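You operate a simulated robot arm through the tools that you are given. There is no shell and no other tool. Be economical: measure what you need, move in short steps, check, and stop when the job is done.

You run a simulated two-armed robot. Do the job below in one go: nothing can be reset, and whatever is moved stays where it is left.

TASK
On the top of the kitting table, fold the flat blue rag in half, so that its two short edges meet.

It is judged by the outcome, as a careful person would: the job done as asked, and still so three seconds after it is handed in. It fails if anything else is knocked over, pushed out of place, dropped, spilled or broken. Flat cloth is picked up by pressing the open fingertips on it (5 to 10 N) and closing them slowly along it; thin cloth reads only 2 to 8 mm in the jaws.

THE ROBOT
Two 7-joint arms with two-finger parallel grippers on one trunk, on a base that drives. Base frame: it is fixed to the floor where the robot stands at the start and does not move with it; the origin is under the middle of the robot, x ahead of it, y to its left, z up; the surface under the hand at the start is at about z = 0.8. Readings come in m, degrees, newtons and seconds.
The left shoulder is at the start at [0.07, 0.133, 1.076], the right one opposite. With the tool pointing down near the work surface each hand reaches from about 0.2 to 0.66 m from the robot's upright axis, wherever it stands, measured 20 degrees to its own side. Places, roughly: top of the kitting table [0.6, -0.3, 0.8]. Payload 1.57 kg a hand.
Tool frame (each hand has its own): the origin (TCP) lies between the finger pads and is the grasp point; the fingertips stand 0.03 m ahead of it; z points along the fingers, y is the line along which they close. Largest opening 0.08 m; finger width 0.017, thickness 0.012; the body of the gripper, 0.04 by 0.082 m, starts 0.08 m behind the TCP.
Orientation is told as [roll, pitch, yaw] about the base's x, y, z axes, in that order, counted from this pose: with the fingers straight down and closing along the base's y, the tool's x points along the base's -x, its y along +y and its z along -z.

THE INTERFACE
- The arms move only by the tool jog_arm. It takes "left_motion", "right_motion" or both (then of equal length, played together; a hand with none holds still); each is a list of rows, each an object of numbers (a shift or turn left out is 0, a gripper value left out holds the last): "dx", "dy", "dz": the shift along the tool's x, y, z in m; "ax", "ay", "az": the turn, a rotation vector about the tool's x, y, z in degrees; "gripper": the opening, from 0 (shut) to 1 (fully open). In form: [{"dx": .., "dy": .., "dz": .., "ax": .., "ay": .., "az": .., "gripper": ..}, ...]. A call has 1 to 8 rows; each row shifts and turns the commanded pose from where the row before left it, along the tool's axes as they then stand. Rows are played at 5 a second. More than 0.05 m and 8.6 degrees between two rows, or a gripper value outside its range, and nothing of the call is played. A pose out of reach is approached as far as the arm can. The call stops where the force on the tool passes 40 N (or 10 N more than at its start, if that is more) or the arm is blocked; 0.2 s more then pass. Each finger travels about 0.153 m/s and halts on what it meets, pressing with about 42 N; the grip force reading is that of the motor and also rises with nothing between the fingers. The clock runs only during rows and for 0.2 s after the last one: add rows that do not move to give the fingers time. The reply holds the time, the measured pose of the TCP, the force on the tool along the base axes, the opening and the grip force, in the units named above and with some noise, with the torque about the TCP (base axes, N m) and any sound that the robot's microphone picked up.
- Cameras (640 x 400 px; columns grow to the right, rows downward): "scene" is now at [0.1262, -0.0307, 1.2917]; the picture's right is [-0.37, -0.93, 0.00], its down [-0.65, 0.26, -0.71] and it looks along [0.66, -0.26, -0.70] (base axes); focal length 266 px, centre (320, 200). "left" rides on the left gripper at [0.072, 0.007, -0.122] in its tool frame; the picture's right is [-0.09, 1.00, 0.00], its down [-0.84, -0.08, -0.54] and it looks along [-0.54, -0.05, 0.84] (tool axes); focal length 238 px, centre (320, 200). "right" rides on the right gripper at [0.072, -0.007, -0.122] in its tool frame; the picture's right is [0.09, 1.00, 0.00], its down [-0.84, 0.08, -0.54] and it looks along [-0.54, 0.05, 0.84] (tool axes); focal length 238 px, centre (320, 200).
- get_image(camera): a new picture of that camera. No time passes.
- move_column(by): slides the trunk up (or, below 0, down) by that many m; the arms and the scene camera ride with it, the base frame stays. It gives what a move gives, with no picture.
- drive_base(legs): drives the robot by 1 to 6 legs, each [ahead, left, turn to the left] in m, m and degrees, along the robot's own axes; the way and the turn of a leg run together, so that a leg with both is an arc; at most 1.5 m and 180 degrees a leg. The arms and the cameras ride along, it lands a little off, and it stops where it bumps. It gives what a move gives.
- pan_tilt(pan, tilt): turns the head with the scene camera to pan (to the left, within 86 degrees either way) and tilt (down, from -29 to 69), counted from straight ahead of the robot. It gives what a move gives.
- measure_at(camera, pixels): for up to 12 pixels [column, row] of the newest picture of that camera ("zoom" is the newest enlarged one), the place [x, y, z] in the base frame of the surface seen there, good to about 0.002 m. No time passes.
- close_up(camera, box): a new picture of the part [left, top, right, bottom] of that camera's present view, enlarged. No time passes.
- job_done(): hands the job in; it is judged then, once.

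Go step by step. Measure first, check grasps and placings, and put right what went wrong. The budget is 80 turns and 70 pictures, counting those below and the enlarged ones. Unless the task says otherwise, let go and move clear before handing in.

The tools are called after "Request:" by a JSON object that holds its "name" and its "arguments". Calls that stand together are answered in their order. jog_arm: Moves the arms, as the interface text tells. Its arguments: {"type":"object","properties":{"left_motion":{"type":"array","items":{"type":"object","properties":{"dx":{"type":"number"},"dy":{"type":"number"},"dz":{"type":"number"},"ax":{"type":"number"},"ay":{"type":"number"},"az":{"type":"number"},"gripper":{"type":"number"}}}},"right_motion":{"type":"array","items":{"type":"object","properties":{"dx":{"type":"number"},"dy":{"type":"number"},"dz":{"type":"number"},"ax":{"type":"number"},"ay":{"type":"number"},"az":{"type":"number"},"gripper":{"type":"number"}}}}},"required":[]} The other tools are called the same way: move_column (by) slides the trunk up or down; drive_base (legs) drives the base; pan_tilt (pan, tilt) turns the head that bears the scene camera; get_image (camera) takes a picture; measure_at (camera, pixels) gives the place of the surface under pixels of a picture; close_up (camera, box) takes an enlarged picture of a part of a camera's view; job_done () hands the job in.

At the start:

```text
time: 0.0
left_ee_pos: [0.4911, 0.0441, 1.0482]
left_ee_rot: [0.0, 0.0, 0.1]
left_force: [-0.1, 0.3, -0.4]
left_ft_torque: [-0.01, -0.03, -0.01]
left_gripper_width: 0.0798
left_gripper_force: 0.0
right_ee_pos: [0.3976, -0.3637, 1.0079]
right_ee_rot: [0.1, 0.0, 0.0]
right_force: [-0.1, 0.6, -0.2]
right_ft_torque: [0.06, -0.04, -0.01]
right_gripper_width: 0.0802
right_gripper_force: 0.2
trunk travel left (down, up): [-0.65, 0.29]
robot x, y, heading: [0.0008, 0.0001, 0.1]
head pan, tilt: [-21.8, 44.5]
```

scene: 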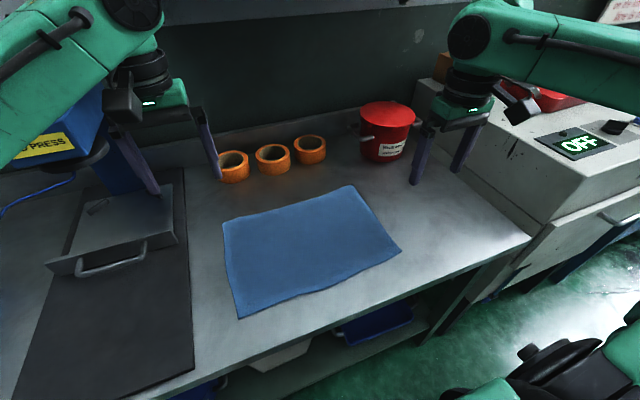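
right: 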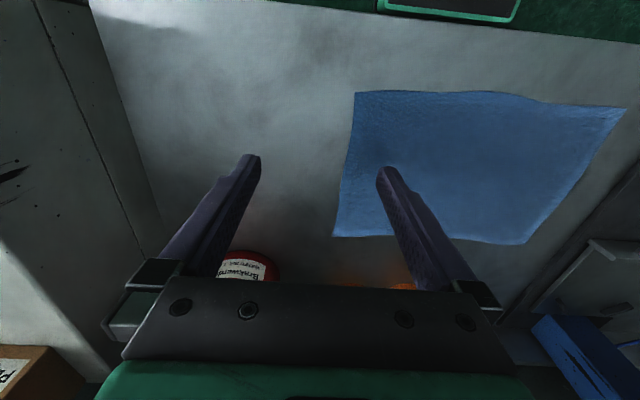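
left: 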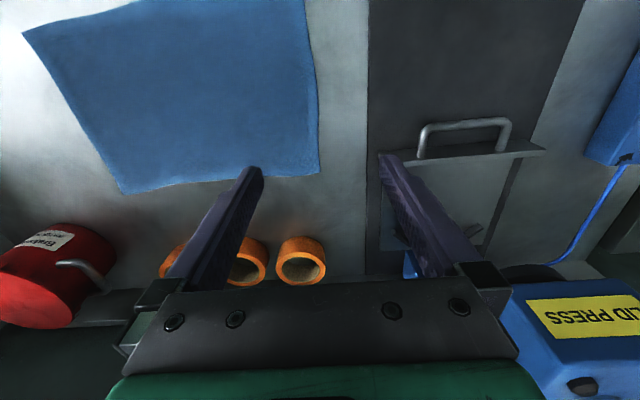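

The scene picture shows the blue rag with corners near (222,222), (353,185), (401,251), (240,317). I measure these, points of the table, and nearby objects.

Request:
{"name": "measure_at", "arguments": {"camera": "scene", "pixels": [[224, 222], [352, 187], [399, 250], [241, 315], [300, 245], [290, 203], [320, 286], [228, 265], [378, 218], [450, 240], [210, 240], [270, 172]]}}

Request:
{"name": "close_up", "arguments": {"camera": "scene", "box": [190, 140, 430, 340]}}

```text
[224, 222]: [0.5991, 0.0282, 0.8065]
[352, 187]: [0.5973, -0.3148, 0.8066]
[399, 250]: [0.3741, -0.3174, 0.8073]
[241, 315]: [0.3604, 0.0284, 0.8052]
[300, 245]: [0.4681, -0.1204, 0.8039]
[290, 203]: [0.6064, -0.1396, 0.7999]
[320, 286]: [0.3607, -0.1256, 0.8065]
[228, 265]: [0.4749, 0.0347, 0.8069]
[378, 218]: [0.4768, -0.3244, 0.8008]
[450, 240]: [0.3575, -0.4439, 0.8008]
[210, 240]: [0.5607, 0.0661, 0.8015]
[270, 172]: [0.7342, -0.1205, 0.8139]
```

```text
2.00 times, centred on (310, 240) of scene
```

zoom: 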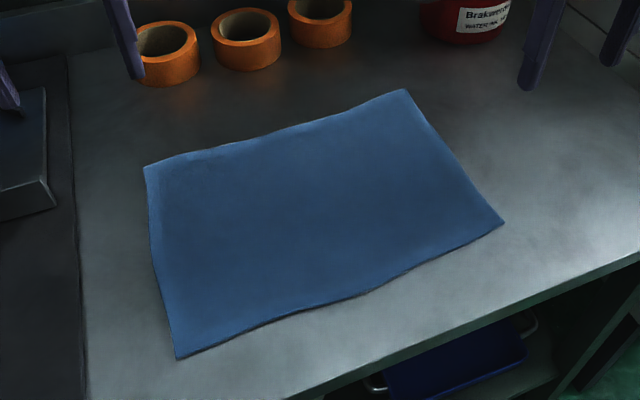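

The rag's short edges are x = 0.36–0.60 at y ≈ 0.03 and y ≈ -0.318. One free corner can't be folded alone, because the edge ties the two together, so I want both hands on the right short edge and perhaps a base drive. First I look at the room around the base and the table.

Request:
{"name": "measure_at", "arguments": {"camera": "scene", "pixels": [[110, 262], [160, 190], [60, 145], [100, 120], [495, 255], [235, 165], [385, 125], [595, 240], [190, 375], [540, 165], [520, 240], [560, 380]]}}

Request:
{"name": "pan_tilt", "arguments": {"pan": 0, "tilt": 69}}

Request:
{"name": "get_image", "arguments": {"camera": "scene"}}

```text
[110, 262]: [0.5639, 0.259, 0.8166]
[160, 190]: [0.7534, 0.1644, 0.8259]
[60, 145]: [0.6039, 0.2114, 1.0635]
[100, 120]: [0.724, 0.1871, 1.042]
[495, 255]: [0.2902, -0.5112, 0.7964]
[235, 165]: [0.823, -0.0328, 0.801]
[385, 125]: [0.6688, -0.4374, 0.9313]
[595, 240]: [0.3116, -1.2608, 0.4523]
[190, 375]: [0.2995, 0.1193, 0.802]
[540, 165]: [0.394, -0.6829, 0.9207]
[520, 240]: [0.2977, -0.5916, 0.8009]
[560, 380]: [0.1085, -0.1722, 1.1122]
```

```text
time: 0.9
left_ee_pos: [0.4907, 0.0425, 1.0477]
left_ee_rot: [0.0, 0.0, 0.1]
left_force: [-0.6, 0.2, -0.3]
left_ft_torque: [0.01, 0.02, 0.0]
left_gripper_width: 0.0801
left_gripper_force: 0.1
right_ee_pos: [0.3988, -0.3635, 1.009]
right_ee_rot: [0.0, 0.1, -0.1]
right_force: [-0.5, -0.5, -0.3]
right_ft_torque: [0.03, 0.0, 0.0]
right_gripper_width: 0.0799
right_gripper_force: 0.1
trunk travel left (down, up): [-0.65, 0.29]
robot x, y, heading: [-0.0009, -0.0006, -0.1]
head pan, tilt: [0.0, 68.8]
```

```text
65 pictures are left
```

scene: 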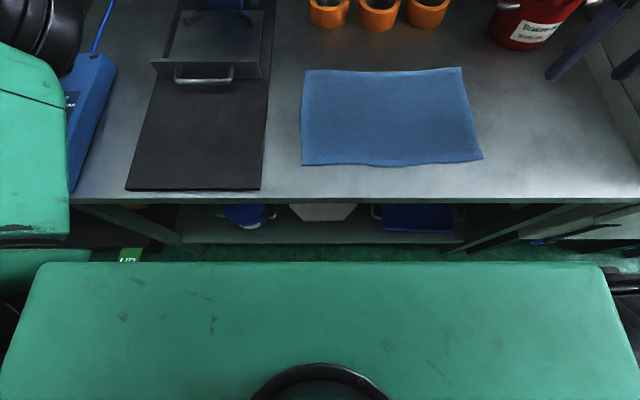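

The picture shows a green robot body with a front edge at row ~265 and the table's front edge at row ~200. I measure the gap.

Request:
{"name": "measure_at", "arguments": {"camera": "scene", "pixels": [[40, 266], [320, 266], [600, 268], [320, 330], [320, 203], [130, 255], [85, 120], [210, 75], [620, 280], [230, 10], [540, 255], [20, 200]]}}

```text
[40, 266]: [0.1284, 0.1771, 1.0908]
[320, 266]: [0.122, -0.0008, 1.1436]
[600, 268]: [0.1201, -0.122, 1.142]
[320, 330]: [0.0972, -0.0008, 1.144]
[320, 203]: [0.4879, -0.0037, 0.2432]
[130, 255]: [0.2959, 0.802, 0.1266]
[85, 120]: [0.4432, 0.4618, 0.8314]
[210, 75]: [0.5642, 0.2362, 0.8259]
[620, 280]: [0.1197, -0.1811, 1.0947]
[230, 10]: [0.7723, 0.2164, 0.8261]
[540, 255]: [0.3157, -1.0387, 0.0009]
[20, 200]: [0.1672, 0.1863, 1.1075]
```

The base is hidden, so I keep the heading at 0 and only drive sideways. First I bring both hands together in front, left far and right near, then turn them to close along x.

Request:
{"name": "jog_arm", "arguments": {"right_motion": [{"dy": 0.045}, {"dy": 0.045}, {"dy": 0.045}, {"dy": 0.045}, {"dy": 0.045}, {"dy": 0.045}, {}, {}], "left_motion": [{"dx": -0.04}, {"dx": -0.045}, {"dy": -0.03}, {"dy": -0.03}, {"dy": -0.03}, {"dy": -0.03}, {}, {}]}}

Request:
{"name": "jog_arm", "arguments": {"right_motion": [{"az": -8.5}, {"az": -8.5}, {"az": -8.5}, {"az": -8.5}, {"az": -8.5}, {"az": -8.5}, {"az": -8.5}, {"az": -8.5}], "left_motion": [{"az": 8.5}, {"az": 8.5}, {"az": 8.5}, {"az": 8.5}, {"az": 8.5}, {"az": 8.5}, {"az": 8.5}, {"az": 8.5}]}}

Request:
{"name": "jog_arm", "arguments": {"right_motion": [{"az": -8.5}, {"az": -8.5}, {"az": -5}, {}], "left_motion": [{"az": 8.5}, {"az": 8.5}, {"az": 5}, {}]}}

Request:
{"name": "get_image", "arguments": {"camera": "scene"}}

```text
time: 2.7
left_ee_pos: [0.5381, -0.0313, 1.037]
left_ee_rot: [-0.1, 0.0, -0.1]
left_force: [0.5, 1.1, 0.1]
left_ft_torque: [-0.02, 0.03, 0.01]
left_gripper_width: 0.0801
left_gripper_force: 0.0
left hand out of reach, approached as far as the arm can: row 2, 3, 4, 5, 6
right_ee_pos: [0.399, -0.0944, 1.0094]
right_ee_rot: [0.0, 0.1, 0.1]
right_force: [-0.4, -0.5, -0.1]
right_ft_torque: [0.0, 0.0, -0.02]
right_gripper_width: 0.0799
right_gripper_force: 0.1
trunk travel left (down, up): [-0.65, 0.29]
robot x, y, heading: [-0.0002, 0.0022, -0.2]
head pan, tilt: [0.0, 68.8]
```

```text
time: 4.5
left_ee_pos: [0.5394, -0.0306, 1.0358]
left_ee_rot: [0.0, 0.0, -68.1]
left_force: [0.3, -0.1, 0.8]
left_ft_torque: [0.02, 0.03, 0.0]
left_gripper_width: 0.0801
left_gripper_force: 0.0
right_ee_pos: [0.3982, -0.094, 1.0083]
right_ee_rot: [0.1, 0.0, 68.2]
right_force: [-0.4, -0.3, -0.8]
right_ft_torque: [0.02, 0.0, 0.01]
right_gripper_width: 0.0801
right_gripper_force: 0.1
trunk travel left (down, up): [-0.65, 0.29]
robot x, y, heading: [0.0002, 0.0043, 0.0]
head pan, tilt: [0.0, 68.8]
```

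```text
time: 5.5
left_ee_pos: [0.5384, -0.0305, 1.0362]
left_ee_rot: [0.0, 0.0, -90.0]
left_force: [0.1, 0.0, -0.9]
left_ft_torque: [0.02, 0.0, -0.02]
left_gripper_width: 0.0802
left_gripper_force: 0.0
right_ee_pos: [0.3989, -0.0941, 1.0089]
right_ee_rot: [0.0, 0.0, 90.1]
right_force: [-1.0, 0.0, 0.5]
right_ft_torque: [0.01, -0.01, 0.0]
right_gripper_width: 0.0799
right_gripper_force: 0.1
trunk travel left (down, up): [-0.65, 0.29]
robot x, y, heading: [0.0011, -0.0028, -0.0]
head pan, tilt: [0.0, 68.8]
```

```text
64 pictures are left
```

scene: 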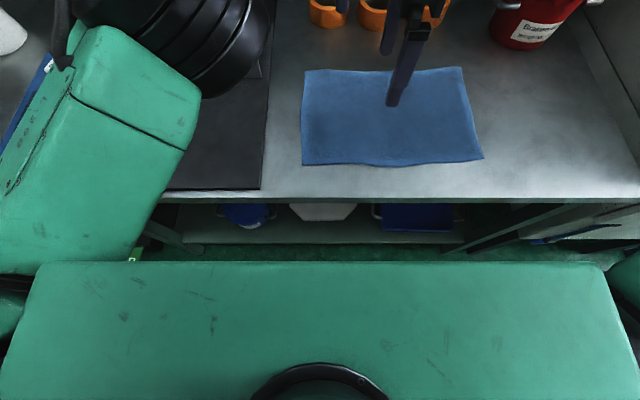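

Left reach is limited at this height (x = 0.538) and should improve lower down. The hands are turned as wanted, so I drive right 0.21 m to line up with the right short edge.

Request:
{"name": "drive_base", "arguments": {"legs": [[0, -0.21, 0]]}}

Request:
{"name": "jog_arm", "arguments": {"left_motion": [{"dz": 0.04}, {"dz": 0.04}, {"dz": 0.04}, {"dy": 0.015}, {"dy": 0.015}, {"dx": -0.03}, {"dx": -0.03}, {}], "right_motion": [{"dz": 0.04}, {"dz": 0.04}, {"dz": 0.015}, {}, {}, {}, {}, {}]}}

Request:
{"name": "pan_tilt", "arguments": {"pan": 0, "tilt": 55}}

Request:
{"name": "get_image", "arguments": {"camera": "scene"}}

```text
time: 7.1
left_ee_pos: [0.5383, -0.2408, 1.0358]
left_ee_rot: [0.0, 0.0, -89.9]
left_force: [-1.0, 0.0, 0.5]
left_ft_torque: [0.03, 0.03, -0.02]
left_gripper_width: 0.08
left_gripper_force: 0.1
right_ee_pos: [0.3989, -0.3049, 1.0085]
right_ee_rot: [0.0, -0.1, 90.2]
right_force: [0.7, -0.1, -1.0]
right_ft_torque: [-0.01, 0.01, 0.01]
right_gripper_width: 0.0801
right_gripper_force: 0.0
trunk travel left (down, up): [-0.65, 0.29]
robot x, y, heading: [-0.0007, -0.2103, 0.2]
head pan, tilt: [0.0, 68.8]
```

```text
time: 8.9
left_ee_pos: [0.5594, -0.2582, 0.9153]
left_ee_rot: [0.2, 0.0, -89.9]
left_force: [0.3, 0.6, 0.3]
left_ft_torque: [-0.02, -0.02, 0.01]
left_gripper_width: 0.0799
left_gripper_force: 0.0
left hand out of reach, approached as far as the arm can: row 5, 6, 7
right_ee_pos: [0.3988, -0.3047, 0.9135]
right_ee_rot: [0.0, 0.0, 90.1]
right_force: [0.2, 0.2, 0.0]
right_ft_torque: [-0.02, 0.05, 0.0]
right_gripper_width: 0.0802
right_gripper_force: 0.1
trunk travel left (down, up): [-0.65, 0.29]
robot x, y, heading: [0.0007, -0.212, 0.4]
head pan, tilt: [0.0, 68.8]
```

```text
time: 9.7
left_ee_pos: [0.5582, -0.2565, 0.9154]
left_ee_rot: [0.0, 0.0, -89.9]
left_force: [-0.3, 0.3, 0.6]
left_ft_torque: [0.01, 0.0, -0.03]
left_gripper_width: 0.08
left_gripper_force: 0.0
right_ee_pos: [0.3986, -0.3045, 0.9143]
right_ee_rot: [0.0, 0.0, 90.1]
right_force: [0.1, -0.2, -0.3]
right_ft_torque: [0.0, -0.04, 0.02]
right_gripper_width: 0.08
right_gripper_force: 0.1
trunk travel left (down, up): [-0.65, 0.29]
robot x, y, heading: [-0.0037, -0.2092, -0.0]
head pan, tilt: [0.0, 55.0]
```

```text
63 pictures are left
```

scene: 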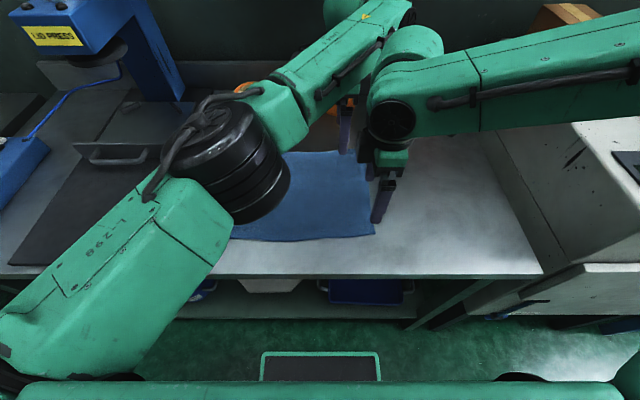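

The black plate with the green rim at (320,355) looks like the front of the base. I measure it against the table legs, and the arms' gap near (375,80).

Request:
{"name": "measure_at", "arguments": {"camera": "scene", "pixels": [[320, 352], [265, 356], [378, 356], [320, 375], [520, 376], [350, 275], [425, 325], [400, 60], [365, 100], [345, 60], [345, 145], [382, 215]]}}

```text
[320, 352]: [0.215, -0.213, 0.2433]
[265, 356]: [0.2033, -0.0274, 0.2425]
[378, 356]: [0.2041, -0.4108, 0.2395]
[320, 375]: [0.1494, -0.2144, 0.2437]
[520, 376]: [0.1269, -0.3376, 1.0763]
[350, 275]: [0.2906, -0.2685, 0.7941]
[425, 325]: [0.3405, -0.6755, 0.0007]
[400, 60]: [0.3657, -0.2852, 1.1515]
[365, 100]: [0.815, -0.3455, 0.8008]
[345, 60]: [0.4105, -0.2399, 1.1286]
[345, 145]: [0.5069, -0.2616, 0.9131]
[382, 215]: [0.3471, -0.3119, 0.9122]
```

The base front is at x = 0.215 and the table front at 0.29 with its legs at ~0.34, so there's room to drive ahead 0.055 m. That relaxes the left arm, and I then reposition both hands above the two corners.

Request:
{"name": "drive_base", "arguments": {"legs": [[0.055, 0, 0]]}}

Request:
{"name": "jog_arm", "arguments": {"left_motion": [{"dx": -0.025, "dy": -0.02}, {"dx": -0.026, "dy": -0.026, "gripper": 0.45}, {}, {}], "right_motion": [{"dy": 0.025}, {"dy": 0.025, "gripper": 0.45}, {}, {}]}}

Request:
{"name": "get_image", "arguments": {"camera": "scene"}}

Request:
{"name": "get_image", "arguments": {"camera": "left"}}

Request:
{"name": "get_image", "arguments": {"camera": "right"}}

```text
time: 10.6
left_ee_pos: [0.6123, -0.2574, 0.9163]
left_ee_rot: [0.2, 0.0, -89.9]
left_force: [0.5, -0.5, -0.3]
left_ft_torque: [-0.02, 0.0, -0.01]
left_gripper_width: 0.0801
left_gripper_force: 0.1
right_ee_pos: [0.4512, -0.3045, 0.9147]
right_ee_rot: [-0.1, 0.0, 90.1]
right_force: [-0.3, -0.3, 0.3]
right_ft_torque: [0.04, -0.01, 0.0]
right_gripper_width: 0.0801
right_gripper_force: 0.0
trunk travel left (down, up): [-0.65, 0.29]
robot x, y, heading: [0.0554, -0.2104, -0.0]
head pan, tilt: [0.0, 55.0]
```

```text
time: 11.6
left_ee_pos: [0.5662, -0.3079, 0.9142]
left_ee_rot: [0.0, 0.1, -89.9]
left_force: [-0.2, -0.3, 0.0]
left_ft_torque: [-0.02, -0.06, -0.03]
left_gripper_width: 0.036
left_gripper_force: 0.0
right_ee_pos: [0.4038, -0.3042, 0.914]
right_ee_rot: [0.0, 0.0, 90.1]
right_force: [0.1, 0.3, 0.6]
right_ft_torque: [0.01, 0.01, -0.01]
right_gripper_width: 0.0362
right_gripper_force: 0.1
trunk travel left (down, up): [-0.65, 0.29]
robot x, y, heading: [0.0521, -0.2064, -0.0]
head pan, tilt: [0.0, 55.0]
```

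```text
62 pictures are left
```

scene: 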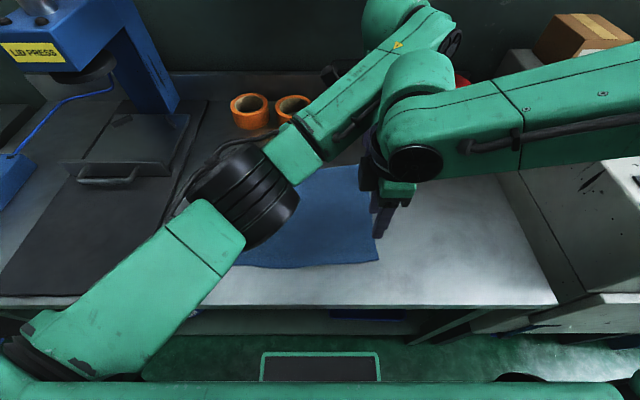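

```text
61 pictures are left
```

left: 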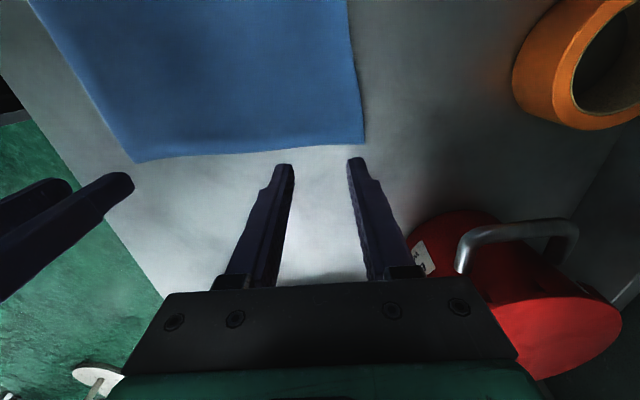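

```text
60 pictures are left
```

right: 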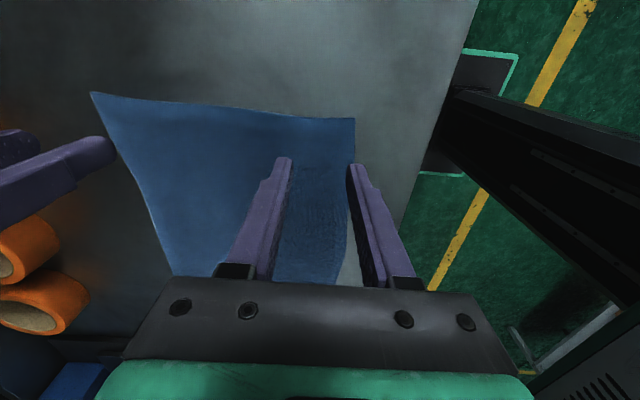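

Both hands hover over their corners. I measure the short edge exactly from the left camera: corners at (365,142) and (135,162).

Request:
{"name": "measure_at", "arguments": {"camera": "left", "pixels": [[363, 140], [350, 139], [330, 142], [290, 145], [250, 148], [210, 152], [170, 156], [137, 160], [320, 120], [355, 100], [300, 160]]}}

Request:
{"name": "measure_at", "arguments": {"camera": "right", "pixels": [[353, 121], [320, 120], [220, 112], [95, 96], [300, 180], [345, 150]]}}

```text
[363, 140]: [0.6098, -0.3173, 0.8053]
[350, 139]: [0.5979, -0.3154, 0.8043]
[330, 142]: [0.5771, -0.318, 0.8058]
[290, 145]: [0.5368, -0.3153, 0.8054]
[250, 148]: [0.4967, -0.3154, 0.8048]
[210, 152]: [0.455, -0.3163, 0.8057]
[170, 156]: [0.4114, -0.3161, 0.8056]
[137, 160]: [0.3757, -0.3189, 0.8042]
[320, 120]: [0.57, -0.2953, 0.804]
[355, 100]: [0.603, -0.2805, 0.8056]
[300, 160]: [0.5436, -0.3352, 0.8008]
```

```text
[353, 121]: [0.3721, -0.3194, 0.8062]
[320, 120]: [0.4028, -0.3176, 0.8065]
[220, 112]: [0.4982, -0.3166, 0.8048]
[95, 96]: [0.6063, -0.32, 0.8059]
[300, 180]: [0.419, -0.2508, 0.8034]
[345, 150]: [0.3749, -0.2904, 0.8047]
```

Corners sit at (0.609,-0.317) and (0.372,-0.319). I centre the left hand at x ≈ 0.575 and lower both to just above the cloth.

Request:
{"name": "jog_arm", "arguments": {"left_motion": [{"dx": 0.002, "dy": 0.009}, {"dz": 0.03}, {"dz": 0.03}, {"dz": 0.012}, {}], "right_motion": [{"dx": 0.003, "dy": -0.001}, {"dz": 0.03}, {"dz": 0.03}, {"dz": 0.012}, {}]}}

Request:
{"name": "jog_arm", "arguments": {"left_motion": [{"dz": 0.003}, {"dz": 0.002}, {}], "right_motion": [{"dz": 0.003}, {"dz": 0.002}, {}]}}

```text
time: 12.8
left_ee_pos: [0.5773, -0.3063, 0.8428]
left_ee_rot: [0.0, 0.0, -89.9]
left_force: [0.7, -0.1, -0.2]
left_ft_torque: [0.05, 0.04, -0.03]
left_gripper_width: 0.0362
left_gripper_force: 0.1
right_ee_pos: [0.4033, -0.3071, 0.8413]
right_ee_rot: [0.0, 0.0, 90.1]
right_force: [-0.6, 0.1, -0.6]
right_ft_torque: [0.01, 0.0, 0.0]
right_gripper_width: 0.0359
right_gripper_force: 0.1
trunk travel left (down, up): [-0.65, 0.29]
robot x, y, heading: [0.0534, -0.2102, -0.0]
head pan, tilt: [0.0, 55.0]
```

```text
time: 13.6
left_ee_pos: [0.5775, -0.3071, 0.8378]
left_ee_rot: [0.1, 0.0, -89.8]
left_force: [-0.1, 0.4, 0.1]
left_ft_torque: [0.03, -0.01, 0.0]
left_gripper_width: 0.0359
left_gripper_force: 0.0
right_ee_pos: [0.404, -0.3078, 0.837]
right_ee_rot: [0.0, 0.0, 90.1]
right_force: [-0.2, 0.5, 0.1]
right_ft_torque: [0.04, -0.01, -0.01]
right_gripper_width: 0.036
right_gripper_force: 0.1
trunk travel left (down, up): [-0.65, 0.29]
robot x, y, heading: [0.0579, -0.2164, 0.3]
head pan, tilt: [0.0, 55.0]
```

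No contact yet at z ≈ 0.837, so I lower in millimetres until I read 5–10 N.

Request:
{"name": "jog_arm", "arguments": {"left_motion": [{"dz": 0.002}, {"dz": 0.001}, {}], "right_motion": [{"dz": 0.002}, {"dz": 0.001}, {}]}}

Request:
{"name": "jog_arm", "arguments": {"left_motion": [{"dz": 0.001}, {}], "right_motion": [{"dz": 0.001}, {}]}}

```text
time: 14.4
left_ee_pos: [0.576, -0.3059, 0.8348]
left_ee_rot: [0.0, -0.1, -89.8]
left_force: [0.0, -1.1, 1.5]
left_ft_torque: [0.0, 0.02, 0.02]
left_gripper_width: 0.0358
left_gripper_force: 0.0
right_ee_pos: [0.4034, -0.308, 0.8343]
right_ee_rot: [0.0, -0.1, 90.2]
right_force: [0.6, -0.2, 2.3]
right_ft_torque: [0.02, 0.01, 0.03]
right_gripper_width: 0.0361
right_gripper_force: 0.0
trunk travel left (down, up): [-0.65, 0.29]
robot x, y, heading: [0.0547, -0.2118, 0.0]
head pan, tilt: [0.0, 55.0]
```

```text
time: 15.0
left_ee_pos: [0.5756, -0.3061, 0.8341]
left_ee_rot: [0.1, -0.1, -89.9]
left_force: [-0.6, -0.1, 2.2]
left_ft_torque: [-0.01, 0.01, 0.0]
left_gripper_width: 0.0356
left_gripper_force: 0.0
right_ee_pos: [0.4041, -0.3073, 0.834]
right_ee_rot: [0.0, 0.0, 90.1]
right_force: [0.6, -0.9, 6.0]
right_ft_torque: [0.01, -0.05, -0.01]
right_gripper_width: 0.0362
right_gripper_force: 0.1
trunk travel left (down, up): [-0.65, 0.29]
robot x, y, heading: [0.0535, -0.2093, -0.2]
head pan, tilt: [0.0, 55.0]
```

Right reads 6 N and left 2 N. I press the left 1 mm more and the right 0.5 mm.

Request:
{"name": "jog_arm", "arguments": {"left_motion": [{"dz": 0.0013}, {}], "right_motion": [{"dz": 0.0003}, {}]}}

```text
time: 15.6
left_ee_pos: [0.5752, -0.3048, 0.8335]
left_ee_rot: [0.1, -0.1, -89.9]
left_force: [1.7, -0.3, 6.1]
left_ft_torque: [-0.05, -0.02, -0.01]
left_gripper_width: 0.0359
left_gripper_force: 0.0
right_ee_pos: [0.4031, -0.3069, 0.8335]
right_ee_rot: [-0.2, 0.0, 90.2]
right_force: [1.4, -0.2, 7.3]
right_ft_torque: [-0.03, -0.02, -0.03]
right_gripper_width: 0.0359
right_gripper_force: 0.0
trunk travel left (down, up): [-0.65, 0.29]
robot x, y, heading: [0.0541, -0.2149, -0.0]
head pan, tilt: [0.0, 55.0]
```

Both press at 6–7 N, within the range. Now I close slowly.

Request:
{"name": "jog_arm", "arguments": {"left_motion": [{"gripper": 0.38}, {"gripper": 0.31}, {"gripper": 0.24}, {"gripper": 0.17}, {"gripper": 0.1}, {"gripper": 0.05}, {"gripper": 0.0}, {}], "right_motion": [{"gripper": 0.38}, {"gripper": 0.31}, {"gripper": 0.24}, {"gripper": 0.17}, {"gripper": 0.1}, {"gripper": 0.05}, {"gripper": 0.0}, {}]}}

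Request:
{"name": "get_image", "arguments": {"camera": "left"}}

Request:
{"name": "get_image", "arguments": {"camera": "right"}}

```text
time: 17.4
left_ee_pos: [0.5742, -0.3053, 0.8324]
left_ee_rot: [0.0, -0.1, -89.9]
left_force: [-13.0, -0.4, 7.5]
left_ft_torque: [-0.01, 0.4, 0.01]
left_gripper_width: 0.0039
left_gripper_force: 24.9
right_ee_pos: [0.404, -0.3082, 0.834]
right_ee_rot: [-0.1, 0.0, 90.1]
right_force: [12.7, 0.5, 4.7]
right_ft_torque: [0.02, -0.37, 0.03]
right_gripper_width: 0.0039
right_gripper_force: 24.9
trunk travel left (down, up): [-0.65, 0.29]
robot x, y, heading: [0.055, -0.2121, 0.1]
head pan, tilt: [0.0, 55.0]
```

```text
59 pictures are left
```

left: 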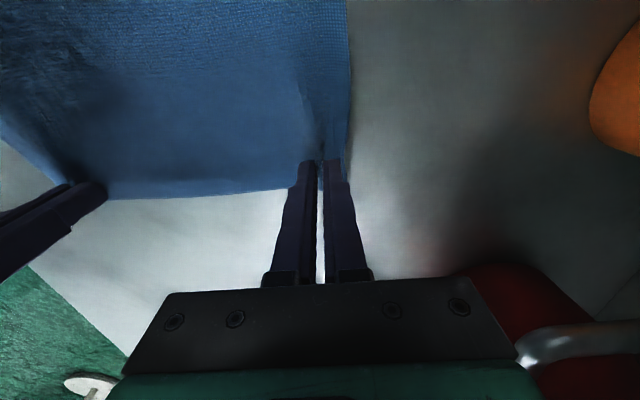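

```text
58 pictures are left
```

right: 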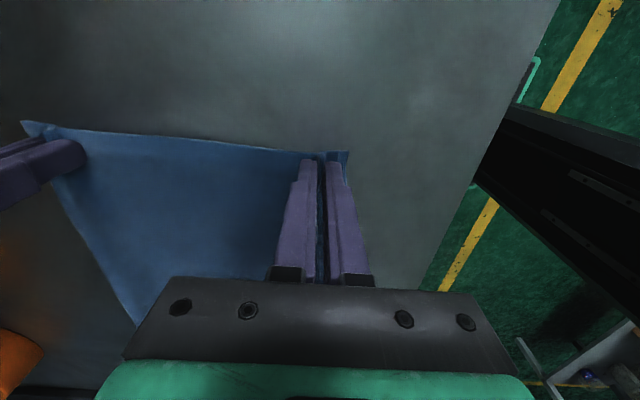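

Both jaws read 3.9 mm with cloth between them (left (325,170), right (320,165)), with a 13 N pull between the hands. I ease them 4 mm toward each other while lifting 3 cm, and check.

Request:
{"name": "jog_arm", "arguments": {"left_motion": [{"dz": -0.01, "dy": -0.004}, {"dz": -0.01, "dx": 0.005}, {"dz": -0.01, "dx": 0.005}, {}], "right_motion": [{"dz": -0.01, "dy": -0.004}, {"dz": -0.01, "dx": -0.005}, {"dz": -0.01, "dx": -0.005}, {}]}}

Request:
{"name": "get_image", "arguments": {"camera": "left"}}

Request:
{"name": "get_image", "arguments": {"camera": "right"}}

```text
time: 18.4
left_ee_pos: [0.5726, -0.2963, 0.8619]
left_ee_rot: [0.0, -0.1, -89.8]
left_force: [-1.4, -0.2, -0.2]
left_ft_torque: [0.0, 0.04, 0.02]
left_gripper_width: 0.0037
left_gripper_force: 24.3
right_ee_pos: [0.4065, -0.2976, 0.8627]
right_ee_rot: [0.0, 0.0, 90.1]
right_force: [1.8, 0.4, 0.5]
right_ft_torque: [-0.01, -0.05, 0.01]
right_gripper_width: 0.0037
right_gripper_force: 24.1
trunk travel left (down, up): [-0.65, 0.29]
robot x, y, heading: [0.0567, -0.2107, -0.0]
head pan, tilt: [0.0, 55.0]
```

```text
57 pictures are left
```

left: 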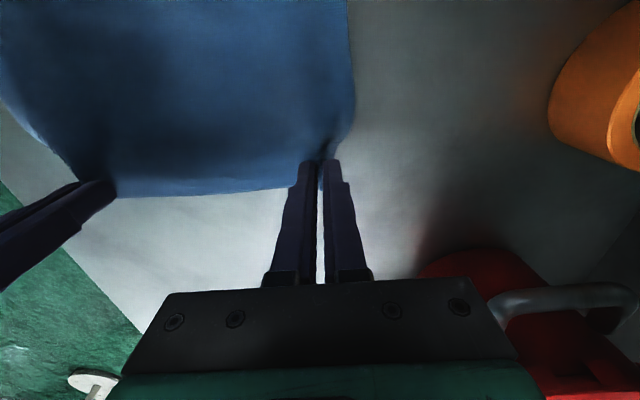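

```text
56 pictures are left
```

right: 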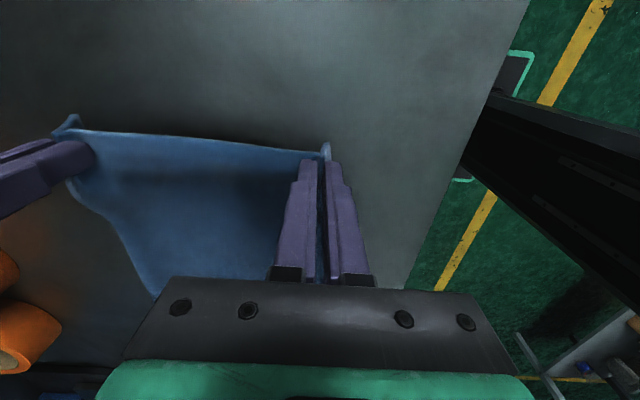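

The edge is held by both hands and the pull has dropped to 2 N. I raise along an arc toward the fold line (y ≈ -0.144).

Request:
{"name": "jog_arm", "arguments": {"left_motion": [{"dx": 0.01, "dz": -0.02}, {"dx": 0.01, "dz": -0.02}, {"dx": 0.013, "dz": -0.02}, {"dx": 0.014, "dz": -0.02}, {"dx": 0.015, "dz": -0.015}, {"dx": 0.015, "dz": -0.005}, {}], "right_motion": [{"dx": -0.01, "dz": -0.02}, {"dx": -0.01, "dz": -0.02}, {"dx": -0.013, "dz": -0.02}, {"dx": -0.014, "dz": -0.02}, {"dx": -0.015, "dz": -0.015}, {"dx": -0.015, "dz": -0.005}, {}]}}

Request:
{"name": "get_image", "arguments": {"camera": "scene"}}

Request:
{"name": "get_image", "arguments": {"camera": "right"}}

```text
time: 20.0
left_ee_pos: [0.5733, -0.2195, 0.9621]
left_ee_rot: [-0.1, 0.0, -89.8]
left_force: [-6.0, -0.5, -0.7]
left_ft_torque: [-0.02, 0.16, 0.0]
left_gripper_width: 0.0037
left_gripper_force: 24.2
right_ee_pos: [0.406, -0.235, 0.9599]
right_ee_rot: [-0.1, -0.1, 90.0]
right_force: [5.9, 0.7, 0.4]
right_ft_torque: [0.03, -0.16, 0.03]
right_gripper_width: 0.0035
right_gripper_force: 24.9
right hand out of reach, approached as far as the arm can: row 6
trunk travel left (down, up): [-0.65, 0.29]
robot x, y, heading: [0.0575, -0.2107, 0.0]
head pan, tilt: [0.0, 55.0]
```

```text
55 pictures are left
```

scene: 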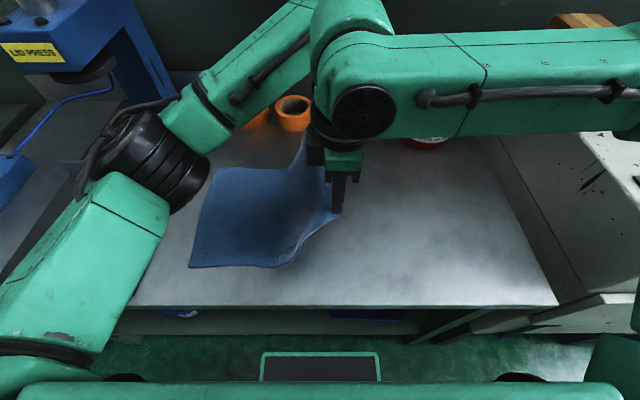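

```text
54 pictures are left
```

right: 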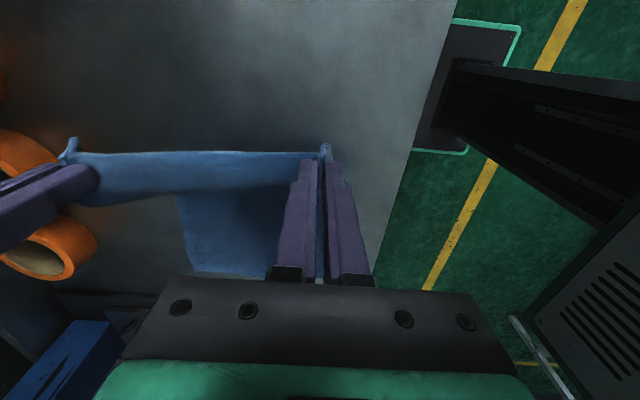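

The right arm met a reach limit on the last row and sits 15 mm behind the left. From here I'd let the base do the sideways travel. First I measure the left elbow and forearm against the press head to check clearance.

Request:
{"name": "measure_at", "arguments": {"camera": "scene", "pixels": [[90, 155], [110, 130], [165, 105], [200, 70], [60, 70], [10, 20], [100, 15], [110, 60], [125, 90], [240, 30], [95, 250], [150, 160]]}}

Request:
{"name": "jog_arm", "arguments": {"left_motion": [{"dx": -0.015, "dy": -0.002}, {}], "right_motion": [{"dy": -0.001}, {}]}}

```text
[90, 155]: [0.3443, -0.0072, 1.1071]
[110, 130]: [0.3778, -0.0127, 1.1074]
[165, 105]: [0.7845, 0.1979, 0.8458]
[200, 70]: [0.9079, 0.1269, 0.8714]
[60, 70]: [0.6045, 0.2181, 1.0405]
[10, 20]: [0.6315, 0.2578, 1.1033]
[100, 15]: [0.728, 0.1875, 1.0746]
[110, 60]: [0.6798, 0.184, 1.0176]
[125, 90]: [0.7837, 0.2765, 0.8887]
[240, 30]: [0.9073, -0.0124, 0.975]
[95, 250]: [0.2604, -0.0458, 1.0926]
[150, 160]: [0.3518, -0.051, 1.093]
```

```text
time: 20.6
left_ee_pos: [0.5704, -0.2339, 0.9621]
left_ee_rot: [0.0, 0.0, -89.9]
left_force: [-1.2, 0.7, -0.5]
left_ft_torque: [-0.02, 0.0, 0.02]
left_gripper_width: 0.0039
left_gripper_force: 24.9
right_ee_pos: [0.4068, -0.2355, 0.9596]
right_ee_rot: [0.0, -0.1, 90.1]
right_force: [1.6, -0.4, 0.4]
right_ft_torque: [0.0, -0.04, 0.0]
right_gripper_width: 0.0037
right_gripper_force: 24.8
trunk travel left (down, up): [-0.65, 0.29]
robot x, y, heading: [0.054, -0.2122, -0.0]
head pan, tilt: [0.0, 55.0]
```

After a 0.26 m drive the left elbow would be near (0.34, 0.26), while the press head is at x ≥ 0.60, y ≥ 0.18, so it's clear. The hands are level at y = -0.235, and I drive left 0.15 m.

Request:
{"name": "drive_base", "arguments": {"legs": [[0, 0.15, 0]]}}

Request:
{"name": "get_image", "arguments": {"camera": "scene"}}

```text
time: 22.0
left_ee_pos: [0.5707, -0.0856, 0.9618]
left_ee_rot: [0.0, -0.1, -89.8]
left_force: [-0.6, 0.7, -0.4]
left_ft_torque: [-0.02, 0.02, -0.02]
left_gripper_width: 0.0039
left_gripper_force: 24.4
right_ee_pos: [0.407, -0.088, 0.9597]
right_ee_rot: [-0.1, -0.2, 90.1]
right_force: [1.8, -0.4, 0.4]
right_ft_torque: [-0.01, -0.02, 0.01]
right_gripper_width: 0.0036
right_gripper_force: 24.7
trunk travel left (down, up): [-0.65, 0.29]
robot x, y, heading: [0.0536, -0.0627, -0.2]
head pan, tilt: [0.0, 55.0]
```

```text
53 pictures are left
```

scene: 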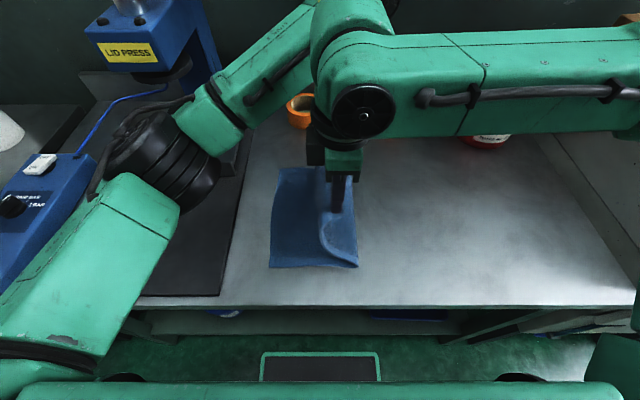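

The cloth is folding nicely about its middle. I go on down in a stair of lowering and driving.

Request:
{"name": "jog_arm", "arguments": {"left_motion": [{"dz": 0.015}, {"dz": 0.015}, {}], "right_motion": [{"dz": 0.015}, {"dz": 0.013}, {}]}}

Request:
{"name": "drive_base", "arguments": {"legs": [[0, 0.06, 0]]}}

Request:
{"name": "jog_arm", "arguments": {"left_motion": [{"dz": 0.015}, {"dz": 0.015}, {}], "right_motion": [{"dz": 0.015}, {"dz": 0.015}, {}]}}

Request:
{"name": "get_image", "arguments": {"camera": "scene"}}

Request:
{"name": "get_image", "arguments": {"camera": "left"}}

Request:
{"name": "get_image", "arguments": {"camera": "right"}}

```text
time: 22.8
left_ee_pos: [0.57, -0.0867, 0.9311]
left_ee_rot: [0.1, -0.1, -89.9]
left_force: [-1.5, 0.1, -0.4]
left_ft_torque: [-0.02, 0.0, -0.01]
left_gripper_width: 0.0038
left_gripper_force: 24.3
right_ee_pos: [0.4065, -0.0866, 0.9313]
right_ee_rot: [-0.1, -0.2, 90.1]
right_force: [1.0, 0.4, -0.6]
right_ft_torque: [0.01, 0.01, -0.02]
right_gripper_width: 0.0035
right_gripper_force: 24.5
trunk travel left (down, up): [-0.65, 0.29]
robot x, y, heading: [0.0529, -0.0652, -0.3]
head pan, tilt: [0.0, 55.0]
```

```text
time: 23.8
left_ee_pos: [0.5707, -0.0256, 0.9317]
left_ee_rot: [0.1, 0.0, -89.9]
left_force: [-1.2, 0.1, 0.6]
left_ft_torque: [-0.01, 0.02, -0.01]
left_gripper_width: 0.0037
left_gripper_force: 24.4
right_ee_pos: [0.4069, -0.0283, 0.9319]
right_ee_rot: [0.0, -0.1, 90.0]
right_force: [1.0, 0.2, -0.2]
right_ft_torque: [0.0, 0.0, 0.01]
right_gripper_width: 0.0034
right_gripper_force: 24.9
trunk travel left (down, up): [-0.65, 0.29]
robot x, y, heading: [0.0535, -0.0013, -0.1]
head pan, tilt: [0.0, 55.0]
```

```text
time: 24.6
left_ee_pos: [0.57, -0.0261, 0.9019]
left_ee_rot: [0.0, 0.0, -90.0]
left_force: [-2.2, -0.4, -0.4]
left_ft_torque: [0.02, 0.02, 0.0]
left_gripper_width: 0.0038
left_gripper_force: 24.4
right_ee_pos: [0.4051, -0.0306, 0.9018]
right_ee_rot: [-0.1, -0.2, 90.0]
right_force: [2.4, 0.4, -1.3]
right_ft_torque: [0.0, -0.05, -0.03]
right_gripper_width: 0.0038
right_gripper_force: 24.2
right hand out of reach, approached as far as the arm can: row 2
trunk travel left (down, up): [-0.65, 0.29]
robot x, y, heading: [0.0566, -0.0021, 0.0]
head pan, tilt: [0.0, 55.0]
```

```text
52 pictures are left
```

scene: 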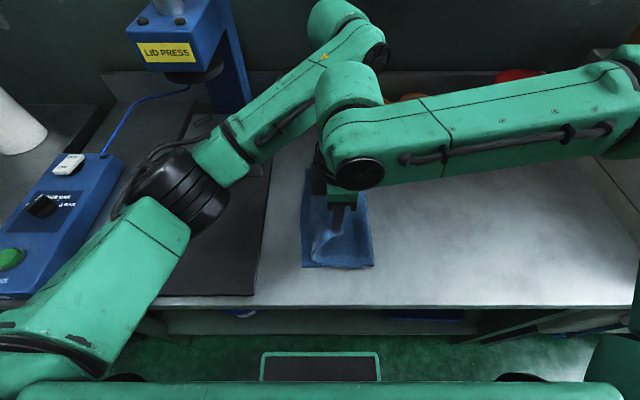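

```text
51 pictures are left
```

left: 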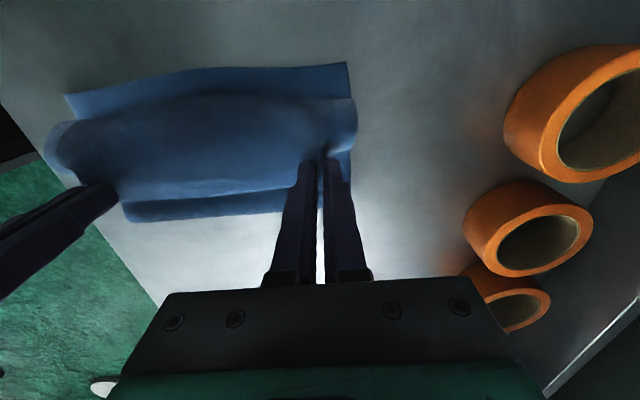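

```text
50 pictures are left
```

right: 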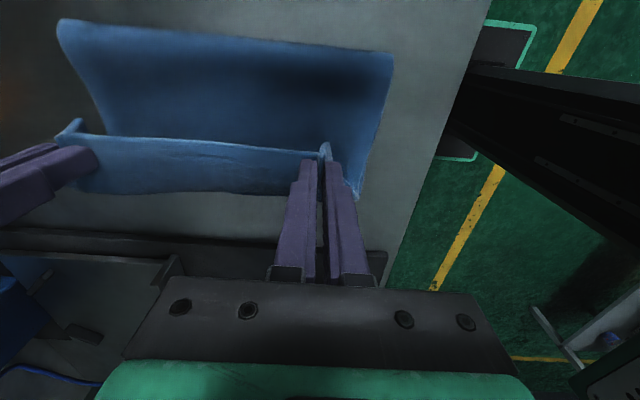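

The upper layer is coming over. In the left picture the lower layer's edge lies near row 215, and I measure it to set the landing line.

Request:
{"name": "measure_at", "arguments": {"camera": "left", "pixels": [[130, 219], [200, 216], [270, 209], [350, 175], [347, 203], [345, 66], [70, 97], [355, 110], [200, 190]]}}

Request:
{"name": "measure_at", "arguments": {"camera": "right", "pixels": [[120, 190], [180, 192], [250, 190], [355, 190], [356, 180], [388, 60], [65, 28], [240, 35]]}}

```text
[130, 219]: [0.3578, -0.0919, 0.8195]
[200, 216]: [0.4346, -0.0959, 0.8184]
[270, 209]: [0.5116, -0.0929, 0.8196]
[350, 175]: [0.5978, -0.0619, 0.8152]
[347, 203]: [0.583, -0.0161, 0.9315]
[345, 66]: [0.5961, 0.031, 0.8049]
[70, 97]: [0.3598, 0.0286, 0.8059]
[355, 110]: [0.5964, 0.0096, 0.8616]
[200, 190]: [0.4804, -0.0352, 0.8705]
```

```text
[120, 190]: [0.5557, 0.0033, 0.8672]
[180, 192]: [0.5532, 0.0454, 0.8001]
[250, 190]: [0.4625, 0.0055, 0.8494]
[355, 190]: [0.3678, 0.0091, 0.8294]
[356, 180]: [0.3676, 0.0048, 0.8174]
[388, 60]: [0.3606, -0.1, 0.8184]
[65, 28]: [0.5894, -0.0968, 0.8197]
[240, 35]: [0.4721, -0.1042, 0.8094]
```

The lower layer's edge is still at y ≈ 0.03, and the upper edge hangs with its pinched strip pointing back. To help it unroll I tilt the hands so the fingers point toward -y, in small steps, shifting the base left to give the right arm room.

Request:
{"name": "jog_arm", "arguments": {"left_motion": [{"dx": -0.015}, {"dx": -0.015}, {"dx": -0.015}, {"dx": -0.01}, {}], "right_motion": [{"dx": 0.014}, {"dx": 0.015}, {"dx": 0.015}, {"dx": 0.008}, {}]}}

Request:
{"name": "drive_base", "arguments": {"legs": [[0, 0.07, 0]]}}

Request:
{"name": "jog_arm", "arguments": {"left_motion": [{"ay": -8}, {"ay": -8}, {"ay": -8}, {}], "right_motion": [{"ay": 8}, {"ay": 8}, {"ay": 8}, {}]}}

Request:
{"name": "get_image", "arguments": {"camera": "scene"}}

Request:
{"name": "get_image", "arguments": {"camera": "left"}}

```text
time: 25.8
left_ee_pos: [0.5699, -0.0806, 0.9033]
left_ee_rot: [0.1, -0.1, -89.9]
left_force: [-1.8, -0.1, -0.6]
left_ft_torque: [0.0, 0.04, 0.01]
left_gripper_width: 0.0036
left_gripper_force: 24.4
right_ee_pos: [0.4059, -0.0818, 0.9023]
right_ee_rot: [0.0, -0.1, 90.0]
right_force: [1.4, -0.2, -0.6]
right_ft_torque: [0.01, -0.02, -0.01]
right_gripper_width: 0.0038
right_gripper_force: 24.6
trunk travel left (down, up): [-0.65, 0.29]
robot x, y, heading: [0.0534, -0.0014, 0.2]
head pan, tilt: [0.0, 55.0]
```

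```text
time: 26.8
left_ee_pos: [0.5694, -0.0118, 0.9024]
left_ee_rot: [0.0, 0.0, -90.0]
left_force: [-2.3, -0.7, -0.9]
left_ft_torque: [-0.04, 0.05, -0.02]
left_gripper_width: 0.0038
left_gripper_force: 23.9
right_ee_pos: [0.4046, -0.0143, 0.9023]
right_ee_rot: [0.0, -0.1, 89.9]
right_force: [1.5, 0.4, -0.4]
right_ft_torque: [0.01, -0.02, 0.0]
right_gripper_width: 0.0037
right_gripper_force: 25.3
trunk travel left (down, up): [-0.65, 0.29]
robot x, y, heading: [0.0514, 0.0675, 0.0]
head pan, tilt: [0.0, 55.0]
```

```text
time: 27.8
left_ee_pos: [0.5699, -0.0123, 0.9014]
left_ee_rot: [-0.3, -24.2, -90.1]
left_force: [-17.9, -3.7, 0.6]
left_ft_torque: [-0.11, 0.5, -0.16]
left_gripper_width: 0.0038
left_gripper_force: 25.0
right_ee_pos: [0.3981, -0.0481, 0.9092]
right_ee_rot: [-0.3, 23.8, 89.8]
right_force: [18.1, 4.6, -1.5]
right_ft_torque: [0.14, -0.46, 0.29]
right_gripper_width: 0.0043
right_gripper_force: 24.5
right hand out of reach, approached as far as the arm can: row 2, 3
trunk travel left (down, up): [-0.65, 0.29]
robot x, y, heading: [0.0541, 0.0683, -0.1]
head pan, tilt: [0.0, 55.0]
```

```text
49 pictures are left
```

scene: 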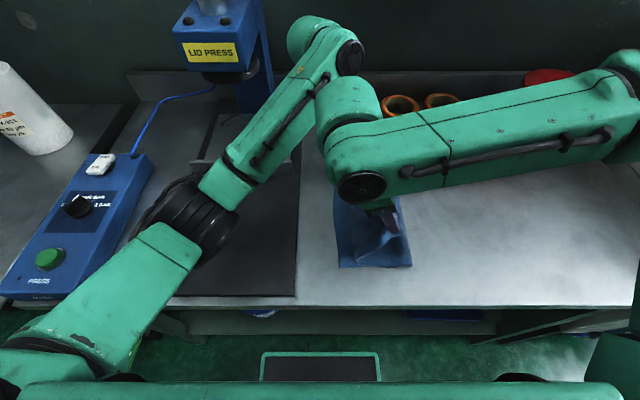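

```text
48 pictures are left
```

left: 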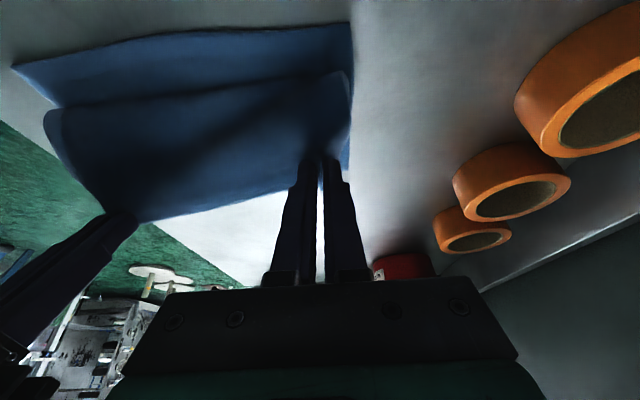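

The tilt of 24° took, but the right hand lags at y = -0.048, giving an 18 N pull. I bring the left hand level with it.

Request:
{"name": "jog_arm", "arguments": {"left_motion": [{"dx": -0.0165, "dz": 0.004, "dy": -0.004}, {"dx": -0.0165, "dz": 0.004, "dy": -0.002}, {}]}}

Request:
{"name": "get_image", "arguments": {"camera": "left"}}

Request:
{"name": "get_image", "arguments": {"camera": "right"}}

```text
time: 28.6
left_ee_pos: [0.5647, -0.0445, 0.9088]
left_ee_rot: [0.1, -24.0, -90.0]
left_force: [-4.9, -0.2, 0.1]
left_ft_torque: [-0.02, 0.13, -0.05]
left_gripper_width: 0.0037
left_gripper_force: 24.6
right_ee_pos: [0.3978, -0.0463, 0.9084]
right_ee_rot: [0.1, 23.9, 90.0]
right_force: [4.1, -0.1, -1.2]
right_ft_torque: [-0.01, -0.13, 0.05]
right_gripper_width: 0.0038
right_gripper_force: 24.5
trunk travel left (down, up): [-0.65, 0.29]
robot x, y, heading: [0.054, 0.0657, 0.3]
head pan, tilt: [0.0, 55.0]
```

```text
47 pictures are left
```

left: 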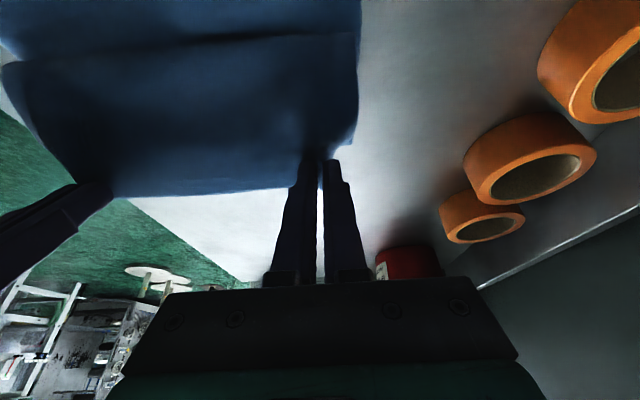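

```text
46 pictures are left
```

right: 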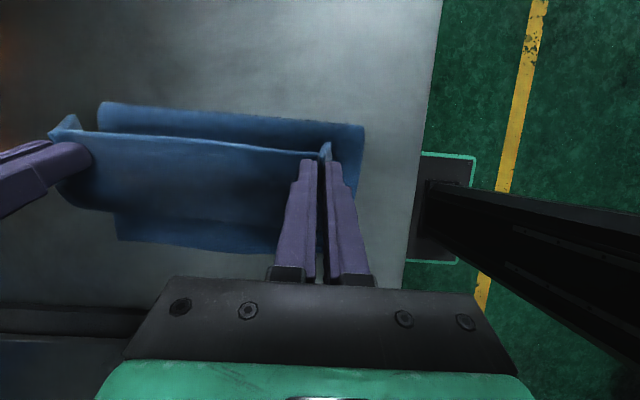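

Hands are level and tilted. I let the base and trunk carry the edge over and down, with the arms holding still.

Request:
{"name": "drive_base", "arguments": {"legs": [[0, 0.05, 0]]}}

Request:
{"name": "move_column", "arguments": {"by": -0.04}}

Request:
{"name": "drive_base", "arguments": {"legs": [[0, 0.02, 0]]}}

Request:
{"name": "get_image", "arguments": {"camera": "left"}}

Request:
{"name": "get_image", "arguments": {"camera": "right"}}

Request:
{"name": "get_image", "arguments": {"camera": "scene"}}

```text
time: 29.5
left_ee_pos: [0.5642, 0.0034, 0.9085]
left_ee_rot: [0.0, -24.0, -90.0]
left_force: [-3.4, -0.2, -0.5]
left_ft_torque: [0.02, 0.07, -0.02]
left_gripper_width: 0.0039
left_gripper_force: 24.6
right_ee_pos: [0.3978, 0.0017, 0.9081]
right_ee_rot: [0.0, 23.8, 90.0]
right_force: [2.9, -0.9, 0.2]
right_ft_torque: [0.02, -0.08, 0.06]
right_gripper_width: 0.0039
right_gripper_force: 24.8
trunk travel left (down, up): [-0.65, 0.29]
robot x, y, heading: [0.0557, 0.1177, -0.0]
head pan, tilt: [0.0, 55.0]
```

```text
time: 30.4
left_ee_pos: [0.5636, 0.0035, 0.8678]
left_ee_rot: [0.0, -24.0, -90.1]
left_force: [-2.4, -0.2, -0.3]
left_ft_torque: [0.03, 0.05, -0.03]
left_gripper_width: 0.0037
left_gripper_force: 24.5
right_ee_pos: [0.3982, 0.0042, 0.8682]
right_ee_rot: [-0.1, 23.8, 89.8]
right_force: [3.6, 0.4, 0.1]
right_ft_torque: [0.04, -0.1, 0.05]
right_gripper_width: 0.0036
right_gripper_force: 24.5
trunk travel left (down, up): [-0.61, 0.33]
robot x, y, heading: [0.0554, 0.1156, -0.1]
head pan, tilt: [0.0, 55.0]
```

```text
time: 31.1
left_ee_pos: [0.5652, 0.0239, 0.8676]
left_ee_rot: [0.0, -23.9, -90.0]
left_force: [-3.0, -0.1, -0.9]
left_ft_torque: [0.02, 0.05, -0.04]
left_gripper_width: 0.0037
left_gripper_force: 24.2
right_ee_pos: [0.3978, 0.0228, 0.8694]
right_ee_rot: [0.1, 23.7, 89.9]
right_force: [3.0, 0.1, -1.2]
right_ft_torque: [0.07, -0.06, 0.06]
right_gripper_width: 0.0037
right_gripper_force: 24.6
trunk travel left (down, up): [-0.61, 0.33]
robot x, y, heading: [0.0535, 0.1362, 0.2]
head pan, tilt: [0.0, 55.0]
```

```text
45 pictures are left
```

left: 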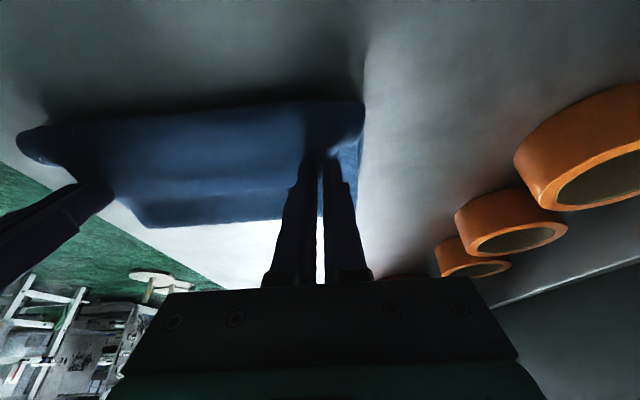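

```text
44 pictures are left
```

right: 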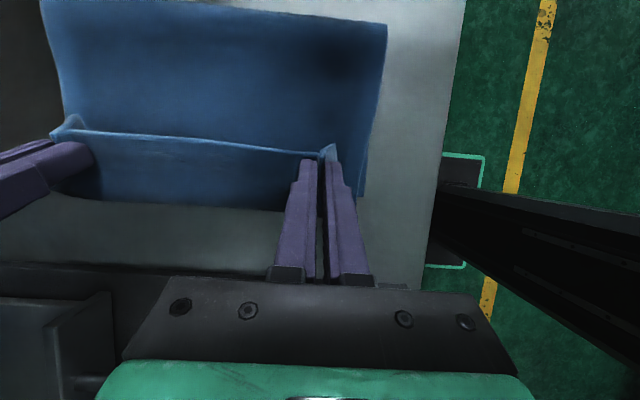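

```text
43 pictures are left
```

scene: 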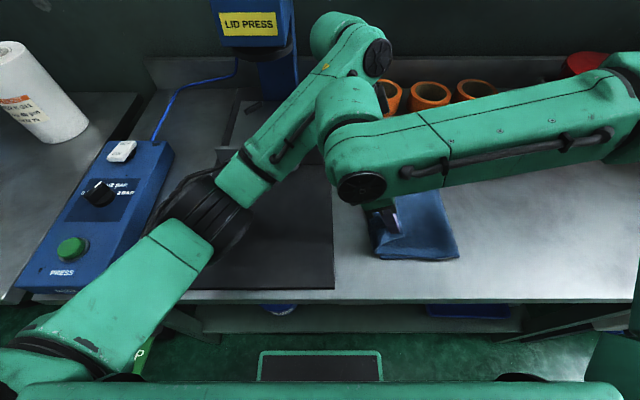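

The upper layer has a rounded belly to +y. I measure it, the held edge and the bend.

Request:
{"name": "measure_at", "arguments": {"camera": "left", "pixels": [[200, 112], [200, 150], [200, 190], [200, 215], [350, 110], [355, 180], [60, 150], [140, 218]]}}

Request:
{"name": "measure_at", "arguments": {"camera": "right", "pixels": [[200, 25], [200, 80], [200, 125], [200, 140], [200, 170], [200, 195], [200, 215], [385, 30], [360, 190], [45, 15]]}}

```text
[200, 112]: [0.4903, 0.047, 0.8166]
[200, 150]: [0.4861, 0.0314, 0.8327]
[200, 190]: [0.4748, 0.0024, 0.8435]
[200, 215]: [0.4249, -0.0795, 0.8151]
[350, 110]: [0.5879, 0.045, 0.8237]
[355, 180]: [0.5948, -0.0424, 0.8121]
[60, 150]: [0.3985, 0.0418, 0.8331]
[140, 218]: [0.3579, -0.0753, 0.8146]
```

```text
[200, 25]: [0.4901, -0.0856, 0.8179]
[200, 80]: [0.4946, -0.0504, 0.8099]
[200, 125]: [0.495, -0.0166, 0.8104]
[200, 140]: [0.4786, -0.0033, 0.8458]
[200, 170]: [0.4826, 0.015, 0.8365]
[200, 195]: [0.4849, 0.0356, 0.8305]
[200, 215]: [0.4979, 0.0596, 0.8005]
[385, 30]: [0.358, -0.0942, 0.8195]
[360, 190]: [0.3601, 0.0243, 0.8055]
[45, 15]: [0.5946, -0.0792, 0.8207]
```

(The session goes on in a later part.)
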